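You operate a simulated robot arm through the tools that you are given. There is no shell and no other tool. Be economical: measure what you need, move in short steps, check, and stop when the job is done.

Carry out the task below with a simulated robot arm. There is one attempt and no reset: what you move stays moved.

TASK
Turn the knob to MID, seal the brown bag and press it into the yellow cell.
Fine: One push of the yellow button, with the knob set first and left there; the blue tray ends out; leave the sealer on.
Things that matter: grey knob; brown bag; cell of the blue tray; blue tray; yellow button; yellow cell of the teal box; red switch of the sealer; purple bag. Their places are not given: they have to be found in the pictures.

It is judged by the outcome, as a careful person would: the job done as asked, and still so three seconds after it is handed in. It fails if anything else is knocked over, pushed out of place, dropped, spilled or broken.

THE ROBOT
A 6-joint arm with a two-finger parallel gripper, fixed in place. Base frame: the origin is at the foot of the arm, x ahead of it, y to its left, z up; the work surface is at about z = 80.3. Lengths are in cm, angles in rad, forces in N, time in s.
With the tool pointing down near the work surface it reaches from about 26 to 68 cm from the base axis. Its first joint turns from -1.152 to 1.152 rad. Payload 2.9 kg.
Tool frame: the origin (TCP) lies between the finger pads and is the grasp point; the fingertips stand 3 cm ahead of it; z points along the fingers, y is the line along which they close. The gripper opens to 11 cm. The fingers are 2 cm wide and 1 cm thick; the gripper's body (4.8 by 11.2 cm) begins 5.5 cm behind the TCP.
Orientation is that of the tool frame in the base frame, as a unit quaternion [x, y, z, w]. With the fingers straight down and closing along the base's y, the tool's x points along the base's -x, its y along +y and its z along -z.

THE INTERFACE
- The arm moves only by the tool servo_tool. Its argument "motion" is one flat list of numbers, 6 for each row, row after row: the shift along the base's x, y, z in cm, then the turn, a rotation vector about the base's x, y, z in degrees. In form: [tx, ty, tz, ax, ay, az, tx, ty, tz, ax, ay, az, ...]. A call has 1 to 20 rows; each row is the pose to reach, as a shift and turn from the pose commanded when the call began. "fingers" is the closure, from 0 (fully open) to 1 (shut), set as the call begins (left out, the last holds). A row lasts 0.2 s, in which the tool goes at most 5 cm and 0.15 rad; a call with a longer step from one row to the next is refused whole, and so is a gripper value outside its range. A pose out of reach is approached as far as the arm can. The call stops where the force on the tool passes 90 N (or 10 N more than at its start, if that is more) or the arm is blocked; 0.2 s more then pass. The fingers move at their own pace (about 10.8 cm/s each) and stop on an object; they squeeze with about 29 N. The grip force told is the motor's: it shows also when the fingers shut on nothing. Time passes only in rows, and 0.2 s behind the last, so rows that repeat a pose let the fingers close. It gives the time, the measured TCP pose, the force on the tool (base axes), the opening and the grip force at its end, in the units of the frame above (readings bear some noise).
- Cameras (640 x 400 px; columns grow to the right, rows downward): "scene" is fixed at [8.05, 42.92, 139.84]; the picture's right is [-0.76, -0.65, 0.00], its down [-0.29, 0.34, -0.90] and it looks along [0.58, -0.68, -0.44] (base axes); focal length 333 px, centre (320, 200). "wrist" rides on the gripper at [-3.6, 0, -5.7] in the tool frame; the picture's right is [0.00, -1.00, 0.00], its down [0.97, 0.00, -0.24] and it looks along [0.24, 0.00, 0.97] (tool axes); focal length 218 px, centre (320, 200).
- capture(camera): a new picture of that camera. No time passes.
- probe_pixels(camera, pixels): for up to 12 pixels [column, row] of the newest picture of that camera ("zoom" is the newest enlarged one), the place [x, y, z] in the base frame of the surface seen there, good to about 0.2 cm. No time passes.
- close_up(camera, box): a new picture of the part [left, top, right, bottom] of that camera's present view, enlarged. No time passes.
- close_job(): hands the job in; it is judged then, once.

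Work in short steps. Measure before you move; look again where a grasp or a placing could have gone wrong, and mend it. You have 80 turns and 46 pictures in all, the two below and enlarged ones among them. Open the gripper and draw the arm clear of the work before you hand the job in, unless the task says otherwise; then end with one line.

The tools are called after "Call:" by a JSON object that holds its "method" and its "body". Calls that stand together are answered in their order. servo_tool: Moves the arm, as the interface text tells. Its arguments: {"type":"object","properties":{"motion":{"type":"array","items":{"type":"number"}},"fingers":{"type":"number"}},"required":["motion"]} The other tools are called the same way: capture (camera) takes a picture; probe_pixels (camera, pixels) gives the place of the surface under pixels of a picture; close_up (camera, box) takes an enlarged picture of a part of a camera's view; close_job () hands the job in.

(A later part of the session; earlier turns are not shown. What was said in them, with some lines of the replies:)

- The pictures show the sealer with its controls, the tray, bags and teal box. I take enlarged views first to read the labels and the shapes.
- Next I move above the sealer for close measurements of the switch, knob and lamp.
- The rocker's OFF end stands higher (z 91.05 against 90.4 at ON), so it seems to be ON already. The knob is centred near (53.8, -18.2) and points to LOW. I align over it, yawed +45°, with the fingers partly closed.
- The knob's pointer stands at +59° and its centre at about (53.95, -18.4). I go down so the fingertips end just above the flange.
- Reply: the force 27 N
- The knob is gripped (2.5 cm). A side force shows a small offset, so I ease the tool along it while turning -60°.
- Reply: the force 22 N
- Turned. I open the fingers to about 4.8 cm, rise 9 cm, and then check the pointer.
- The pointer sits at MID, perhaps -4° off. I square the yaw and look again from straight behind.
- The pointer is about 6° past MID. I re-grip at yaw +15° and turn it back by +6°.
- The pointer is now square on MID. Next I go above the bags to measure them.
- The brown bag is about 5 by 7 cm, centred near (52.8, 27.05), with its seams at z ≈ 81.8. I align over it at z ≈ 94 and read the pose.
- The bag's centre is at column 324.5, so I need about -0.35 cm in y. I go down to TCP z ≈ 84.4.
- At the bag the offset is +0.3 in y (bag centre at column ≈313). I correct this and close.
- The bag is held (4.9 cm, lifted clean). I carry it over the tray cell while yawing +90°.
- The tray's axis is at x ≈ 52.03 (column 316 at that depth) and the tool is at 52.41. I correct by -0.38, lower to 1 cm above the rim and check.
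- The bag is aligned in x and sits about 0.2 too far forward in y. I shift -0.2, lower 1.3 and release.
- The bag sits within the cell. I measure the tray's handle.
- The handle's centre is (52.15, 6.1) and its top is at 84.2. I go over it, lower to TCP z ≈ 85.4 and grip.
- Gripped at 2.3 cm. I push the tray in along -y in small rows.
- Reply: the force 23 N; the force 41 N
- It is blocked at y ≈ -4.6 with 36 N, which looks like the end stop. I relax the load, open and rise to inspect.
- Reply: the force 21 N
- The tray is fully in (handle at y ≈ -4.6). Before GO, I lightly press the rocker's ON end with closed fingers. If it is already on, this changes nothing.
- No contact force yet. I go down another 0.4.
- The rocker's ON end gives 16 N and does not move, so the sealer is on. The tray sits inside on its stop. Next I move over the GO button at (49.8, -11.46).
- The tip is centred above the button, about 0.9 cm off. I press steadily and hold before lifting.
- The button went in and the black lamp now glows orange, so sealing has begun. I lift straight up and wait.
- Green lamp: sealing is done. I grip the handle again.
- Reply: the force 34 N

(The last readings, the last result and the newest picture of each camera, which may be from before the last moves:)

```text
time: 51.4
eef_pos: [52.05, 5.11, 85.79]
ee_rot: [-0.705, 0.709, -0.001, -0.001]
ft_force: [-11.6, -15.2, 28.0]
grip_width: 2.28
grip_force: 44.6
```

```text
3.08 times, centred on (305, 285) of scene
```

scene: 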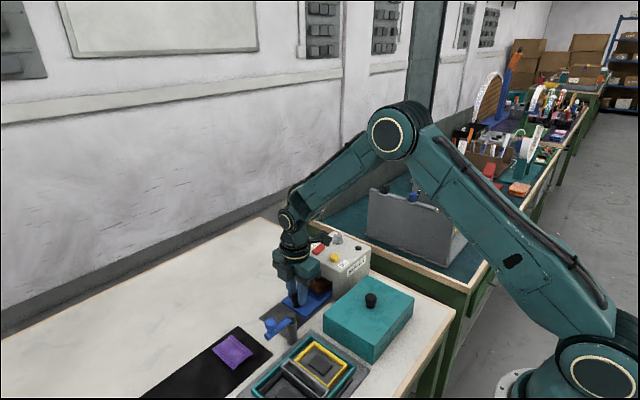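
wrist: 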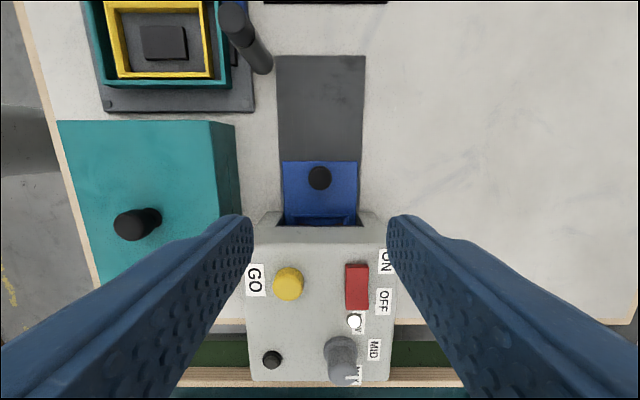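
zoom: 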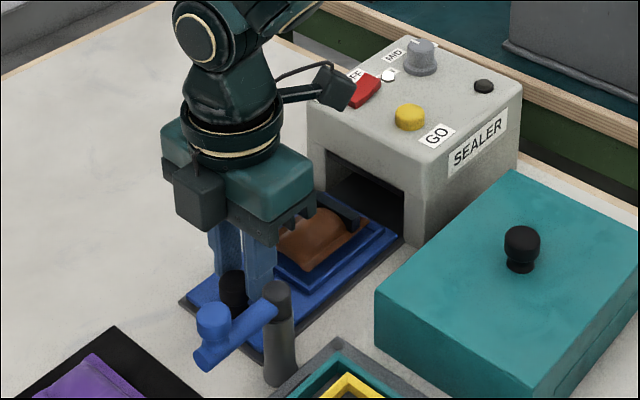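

Call:
{"method": "servo_tool", "body": {"motion": [0, 0.2, 0, 0, 0, 0, 0, 0.4, 0, 0, 0, 0, 0, 0.4, 0, 0, 0, 0]}}

Call:
{"method": "servo_tool", "body": {"motion": [0, -0.4, 0, 0, 0, 0, 0, -0.4, 0, 0, 0, 0]}}

Call:
{"method": "servo_tool", "body": {"motion": [0, 0, 0, 0, 0, 0, 0, 0, 0, 0, 0, 0, 0, 0, 3, 0, 0, 0, 0, 0, 6, 0, 0, 0, 0, -3, 10, 0, 0, 0, 0, -6.5, 10, 0, 0, 0, 0, -6.5, 10, 0, 0, 0], "fingers": 0.4}}

Call:
{"method": "capture", "body": {"camera": "wrist"}}

```text
time: 52.2
eef_pos: [52.06, 5.23, 85.47]
ee_rot: [-0.704, 0.711, -0.003, -0.002]
ft_force: [-7.8, -30.9, 16.8]
grip_width: 2.3
grip_force: 44.9
```

```text
time: 52.8
eef_pos: [52.0, 5.43, 85.61]
ee_rot: [-0.706, 0.708, -0.001, 0.0]
ft_force: [1.0, -15.4, 6.3]
grip_width: 2.26
grip_force: 44.9
```

```text
time: 54.4
eef_pos: [52.24, -1.12, 95.48]
ee_rot: [-0.707, 0.707, 0.0, 0.0]
ft_force: [-0.8, -0.4, 0.3]
grip_width: 6.59
grip_force: 0.1
```

```text
7 pictures are left
```

wrist: 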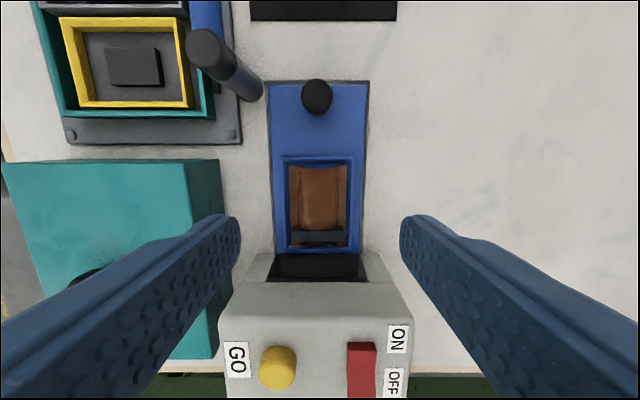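

The tray is out and the bag bears its dark seal. I measure the bag in the tray and the yellow cell.

Call:
{"method": "probe_pixels", "body": {"camera": "wrist", "pixels": [[318, 205], [292, 205], [345, 205], [318, 168], [318, 236], [318, 244], [295, 205], [341, 205], [284, 205], [352, 205], [288, 168], [346, 242]]}}

Call:
{"method": "probe_pixels", "body": {"camera": "wrist", "pixels": [[130, 20], [130, 27], [135, 65], [135, 95], [135, 104], [184, 65], [178, 65], [75, 65], [90, 65], [205, 65], [160, 113], [125, 112]]}}

Call:
{"method": "close_up", "body": {"camera": "wrist", "box": [260, 140, 380, 260]}}

```text
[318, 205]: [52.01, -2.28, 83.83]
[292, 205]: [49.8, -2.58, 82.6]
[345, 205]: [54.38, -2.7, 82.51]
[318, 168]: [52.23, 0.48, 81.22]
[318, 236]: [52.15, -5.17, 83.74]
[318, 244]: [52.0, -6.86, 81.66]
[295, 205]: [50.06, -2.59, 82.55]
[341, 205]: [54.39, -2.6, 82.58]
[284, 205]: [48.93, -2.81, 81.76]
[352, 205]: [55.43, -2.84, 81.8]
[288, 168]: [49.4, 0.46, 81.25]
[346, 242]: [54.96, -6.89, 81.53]
```

```text
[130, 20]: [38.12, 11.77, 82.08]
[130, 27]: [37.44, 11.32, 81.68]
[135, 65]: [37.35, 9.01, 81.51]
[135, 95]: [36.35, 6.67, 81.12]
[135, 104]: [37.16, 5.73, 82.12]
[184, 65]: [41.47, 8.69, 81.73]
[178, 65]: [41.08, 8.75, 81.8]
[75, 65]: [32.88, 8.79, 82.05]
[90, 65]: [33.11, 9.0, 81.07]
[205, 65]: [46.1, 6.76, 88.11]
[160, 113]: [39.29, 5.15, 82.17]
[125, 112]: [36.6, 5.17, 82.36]
```

```text
3.33 times, centred on (320, 200) of wrist
```

zoom: 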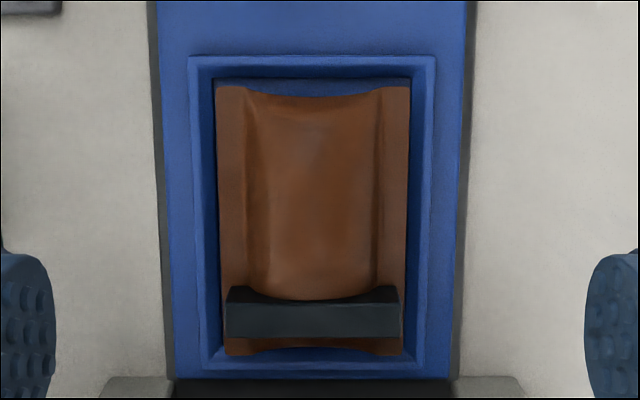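

The bag lies at about (52.1, -2.9) with its seams at z 82.5. I grip it at TCP z ≈ 85.1 and lift.

Call:
{"method": "servo_tool", "body": {"motion": [-0.15, -1.8, -3, 0, 0, 0, -0.15, -1.8, -6, 0, 0, 0, -0.15, -1.8, -9, 0, 0, 0, -0.15, -1.8, -10.35, 0, 0, 0, -0.15, -1.8, -10.35, 0, 0, 0]}}

Call:
{"method": "servo_tool", "body": {"motion": [0, 0, 0, 0, 0, 0, 0, 0, 0, 0, 0, 0, 0, 0, 0, 0, 0, 0, 0, 0, 0, 0, 0, 0], "fingers": 1}}

Call:
{"method": "servo_tool", "body": {"motion": [0, 0, 1, 0, 0, 0, 0, 0, 4, 0, 0, 0, 0, 0, 8, 0, 0, 0, 0, 0, 12, 0, 0, 0, 0, 0, 12, 0, 0, 0]}}

```text
time: 55.6
eef_pos: [51.98, -3.2, 85.04]
ee_rot: [-0.707, 0.707, 0.0, 0.0]
ft_force: [0.5, -0.3, -0.5]
grip_width: 6.61
grip_force: 0.0
```

```text
time: 56.6
eef_pos: [52.03, -3.13, 85.17]
ee_rot: [0.707, -0.707, -0.001, 0.001]
ft_force: [-0.1, -0.4, 1.0]
grip_width: 4.89
grip_force: 29.2
```

```text
time: 57.8
eef_pos: [52.23, -3.12, 97.45]
ee_rot: [0.707, -0.707, 0.001, 0.0]
ft_force: [0.3, -0.1, 0.1]
grip_width: 4.89
grip_force: 29.1
```

The bag is held. I carry it above the yellow cell near (37, 8.9), turning back to yaw 0.

Call:
{"method": "servo_tool", "body": {"motion": [-1.3, 1, 0, 0, 0, -7.5, -2.6, 2, 0, 0, 0, -15, -3.9, 3, 0, 0, 0, -22.5, -5.2, 4, 0, 0, 0, -30, -6.5, 5, 0, 0, 0, -37.5, -7.8, 6, 0, 0, 0, -45, -9.1, 7, 0, 0, 0, -52.5, -10.4, 8, 0, 0, 0, -60, -11.7, 9, 0, 0, 0, -67.5, -13, 10, 0, 0, 0, -75, -14, 11, 0, 0, 0, -82.5, -15.2, 12, 0, 0, 0, -90, -15.2, 12, 0, 0, 0, -90, -15.2, 12, 0, 0, 0, -90]}}

Call:
{"method": "capture", "body": {"camera": "wrist"}}

```text
time: 60.8
eef_pos: [36.5, 9.11, 97.34]
ee_rot: [0.0, 1.0, 0.0, 0.0]
ft_force: [-0.3, 0.4, -1.0]
grip_width: 4.89
grip_force: 29.1
```

```text
5 pictures are left
```

wrist: 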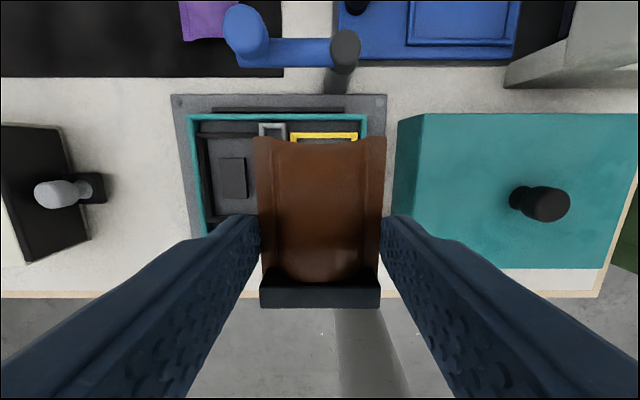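

Call:
{"method": "probe_pixels", "body": {"camera": "wrist", "pixels": [[293, 136], [355, 136], [324, 135], [324, 139], [277, 126], [363, 140], [324, 118], [225, 45], [245, 20], [250, 50], [345, 45], [232, 176]]}}

Call:
{"method": "close_up", "body": {"camera": "wrist", "box": [240, 90, 400, 190]}}

```text
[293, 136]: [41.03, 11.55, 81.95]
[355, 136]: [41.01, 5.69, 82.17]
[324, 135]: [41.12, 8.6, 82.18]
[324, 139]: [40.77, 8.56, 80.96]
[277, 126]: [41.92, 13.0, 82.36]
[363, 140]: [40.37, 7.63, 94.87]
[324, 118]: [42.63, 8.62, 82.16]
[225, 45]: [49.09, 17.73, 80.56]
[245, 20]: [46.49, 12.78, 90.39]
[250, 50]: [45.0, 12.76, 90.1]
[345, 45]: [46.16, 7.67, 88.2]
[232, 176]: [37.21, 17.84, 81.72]
```

```text
4.00 times, centred on (320, 140) of wrist
```

zoom: 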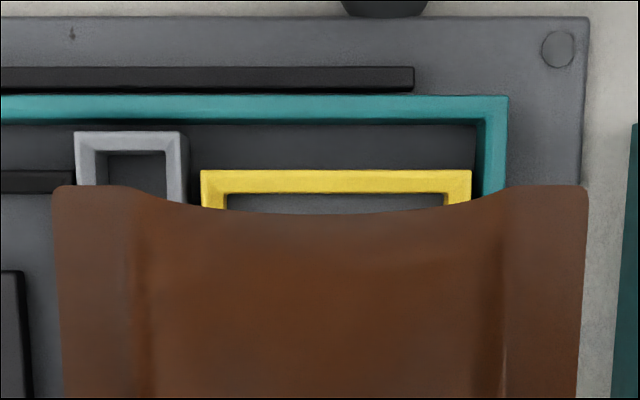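

The cell's centre is at about column 324, so I need y -0.37 and x +0.2. I lower until the bag's bottom is just above the rim and check.

Call:
{"method": "servo_tool", "body": {"motion": [0.2, -0.37, -3, 0, 0, 0, 0.2, -0.37, -6, 0, 0, 0, 0.2, -0.37, -9, 0, 0, 0, 0.2, -0.37, -10.7, 0, 0, 0, 0.2, -0.37, -10.7, 0, 0, 0, 0.2, -0.37, -10.7, 0, 0, 0]}}

Call:
{"method": "close_up", "body": {"camera": "wrist", "box": [220, 90, 420, 215]}}

```text
time: 62.2
eef_pos: [36.95, 8.75, 86.6]
ee_rot: [-0.001, 1.0, 0.0, 0.0]
ft_force: [0.1, 0.7, -0.7]
grip_width: 4.89
grip_force: 29.1
```

```text
3.20 times, centred on (320, 152) of wrist
```

zoom: 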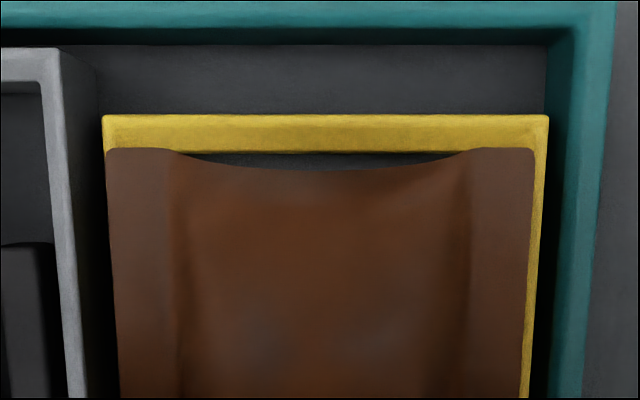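

Nearly centred. I shift x -0.15 and y -0.07, lower into the cell, and read the force.

Call:
{"method": "servo_tool", "body": {"motion": [-0.15, -0.07, -0.4, 0, 0, 0, -0.15, -0.07, -0.8, 0, 0, 0, -0.15, -0.07, -1.1, 0, 0, 0, -0.15, -0.07, -1.25, 0, 0, 0, -0.15, -0.07, -1.25, 0, 0, 0]}}

Call:
{"method": "close_up", "body": {"camera": "scene", "box": [250, 310, 390, 400]}}

```text
time: 63.4
eef_pos: [36.83, 8.65, 85.32]
ee_rot: [0.0, 1.0, 0.001, 0.0]
ft_force: [-0.5, 0.2, -1.1]
grip_width: 4.89
grip_force: 29.0
```

```text
4.44 times, centred on (320, 355) of scene
```

zoom: 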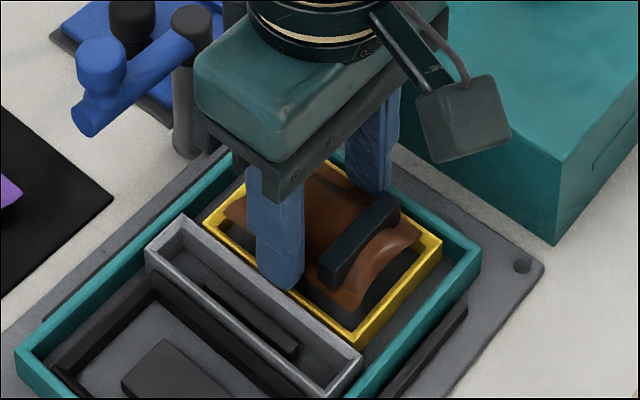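

Call:
{"method": "probe_pixels", "body": {"camera": "zoom", "pixels": [[188, 222], [153, 248], [350, 360], [300, 330], [360, 335], [235, 200], [355, 290], [380, 215], [255, 320], [470, 255]]}}

```text
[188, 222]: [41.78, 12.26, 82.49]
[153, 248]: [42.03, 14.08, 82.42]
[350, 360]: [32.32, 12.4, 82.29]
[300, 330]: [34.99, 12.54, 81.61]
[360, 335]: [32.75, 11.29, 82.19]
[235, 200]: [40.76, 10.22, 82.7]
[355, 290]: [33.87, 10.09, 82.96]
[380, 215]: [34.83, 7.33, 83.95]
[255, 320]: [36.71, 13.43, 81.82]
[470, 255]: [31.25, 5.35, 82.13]
```

The grey rim stands at 82.4, so I raise 0.25 before opening slightly. The bag only settles by a millimetre or two. Then I rise.

Call:
{"method": "servo_tool", "body": {"motion": [0, 0, 0.25, 0, 0, 0, 0, 0, 0.25, 0, 0, 0]}}

Call:
{"method": "servo_tool", "body": {"motion": [0, 0, 0, 0, 0, 0, 0, 0, 0, 0, 0, 0, 0, 0, 0, 0, 0, 0, 0, 0, 2, 0, 0, 0, 0, 0, 5, 0, 0, 0, 0, 0, 8, 0, 0, 0, 0, 0, 8, 0, 0, 0], "fingers": 0.49}}

Call:
{"method": "capture", "body": {"camera": "wrist"}}

```text
time: 64.0
eef_pos: [36.8, 8.69, 85.51]
ee_rot: [0.001, 1.0, 0.0, 0.0]
ft_force: [-0.4, -0.3, 0.5]
grip_width: 4.88
grip_force: 29.6
```

```text
time: 65.6
eef_pos: [36.69, 8.54, 93.67]
ee_rot: [0.0, 1.0, 0.0, 0.0]
ft_force: [0.3, -0.3, 0.2]
grip_width: 5.6
grip_force: 0.1
```

```text
1 pictures are left
```

wrist: 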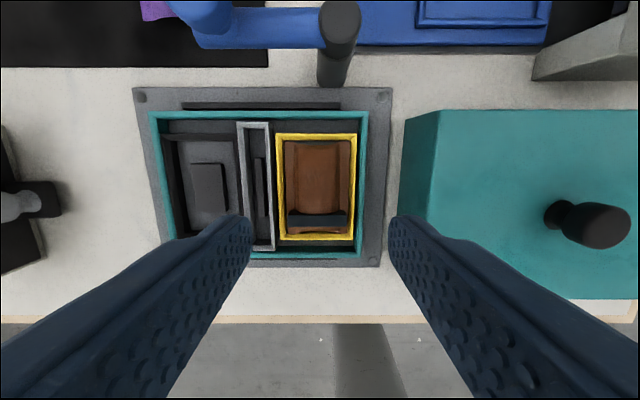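

The bag lies inside the yellow frame. I probe its heights before pressing.

Call:
{"method": "probe_pixels", "body": {"camera": "wrist", "pixels": [[318, 180], [290, 180], [346, 180], [318, 150], [318, 205], [318, 220], [288, 150], [348, 150], [318, 195], [318, 228]]}}

```text
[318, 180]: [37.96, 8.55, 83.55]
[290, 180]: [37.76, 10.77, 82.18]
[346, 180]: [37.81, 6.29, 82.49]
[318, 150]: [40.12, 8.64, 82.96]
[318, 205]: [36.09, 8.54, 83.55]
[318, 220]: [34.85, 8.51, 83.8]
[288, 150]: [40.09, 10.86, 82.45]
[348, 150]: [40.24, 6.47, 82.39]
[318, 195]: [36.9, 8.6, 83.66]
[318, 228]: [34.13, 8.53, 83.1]
```

The bag's top is at 83.6, within the frame on all sides. I close the fingers and press down gently on its centre.

Call:
{"method": "servo_tool", "body": {"motion": [0.3, 0.05, 0, 0, 0, 0, 0.3, 0.05, 0, 0, 0, 0, 0.3, 0.05, -3, 0, 0, 0, 0.3, 0.05, -6, 0, 0, 0, 0.3, 0.05, -6.8, 0, 0, 0, 0.3, 0.05, -7.1, 0, 0, 0, 0.3, 0.05, -7.3, 0, 0, 0], "fingers": 1}}

Call:
{"method": "servo_tool", "body": {"motion": [0, 0, -0.15, 0, 0, 0, 0, 0, -0.3, 0, 0, 0, 0, 0, -0.3, 0, 0, 0]}}

```text
time: 67.2
eef_pos: [37.27, 8.65, 86.46]
ee_rot: [0.001, 1.0, 0.001, 0.002]
ft_force: [-4.7, -3.0, 39.9]
grip_width: 0.0
grip_force: 29.7
```

```text
time: 67.8
eef_pos: [37.14, 8.59, 86.58]
ee_rot: [0.002, 1.0, -0.001, 0.004]
ft_force: [-7.9, -3.2, 20.2]
grip_width: 0.0
grip_force: 29.3
stopped in row 3: the force on the tool passed its limit (the readings are from after the stop); the commanded pose is now the measured one
```

It pressed firmly (about 90 N limit, bag fully seated with no more give). I rise, open and draw clear for a final look.

Call:
{"method": "servo_tool", "body": {"motion": [0, 0, 2, 0, 0, 0, 0, 0, 6, 0, 0, 0, 0, 0, 10.5, 0, 0, 0, 0, 0, 15, 0, 0, 0, 1, -3, 18.5, 0, 0, 0, 2, -6, 22, 0, 0, 0, 4, -9, 25, 0, 0, 0, 6, -12, 28, 0, 0, 0, 8, -15, 31, 0, 0, 0, 10, -17, 33, 0, 0, 0, 10, -17, 33, 0, 0, 0], "fingers": 0}}

Call:
{"method": "capture", "body": {"camera": "wrist"}}

```text
time: 70.2
eef_pos: [46.91, -8.26, 119.14]
ee_rot: [0.001, 1.0, 0.0, 0.006]
ft_force: [-0.5, 0.2, 0.3]
grip_width: 10.99
grip_force: 0.0
```

```text
0 pictures are left
```

wrist: 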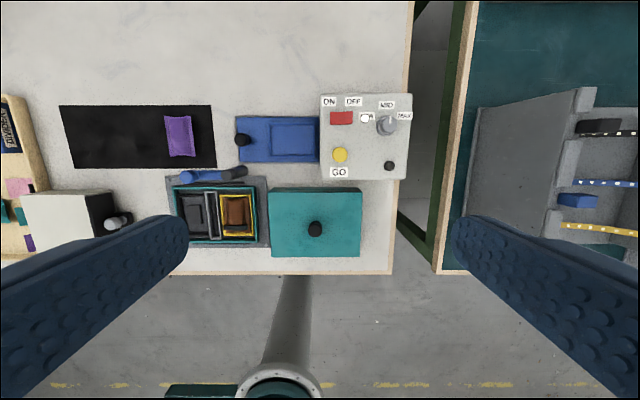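

Call:
{"method": "probe_pixels", "body": {"camera": "wrist", "pixels": [[237, 206], [228, 208], [246, 208], [236, 198], [242, 140], [180, 136], [341, 154], [386, 126], [335, 118], [348, 118], [317, 228], [221, 212]]}}

```text
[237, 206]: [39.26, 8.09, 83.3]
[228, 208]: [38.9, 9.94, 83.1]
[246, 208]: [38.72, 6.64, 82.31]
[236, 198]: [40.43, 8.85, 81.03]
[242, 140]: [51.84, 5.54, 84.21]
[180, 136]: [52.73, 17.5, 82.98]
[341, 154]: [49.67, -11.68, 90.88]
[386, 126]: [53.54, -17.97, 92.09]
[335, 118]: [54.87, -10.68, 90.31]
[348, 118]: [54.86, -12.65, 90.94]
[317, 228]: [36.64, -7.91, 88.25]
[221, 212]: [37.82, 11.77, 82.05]
```

The bag is in the yellow cell, the tray is out, the rocker is on, the knob is at MID and the purple bag and lid have not moved. I hand the job in.

Call:
{"method": "close_job", "body": {}}

```text
The job is handed in.
```

The knob is at MID, and the brown bag was sealed with one push of the yellow button and pressed into the yellow cell; the blue tray is out and the sealer was left on.
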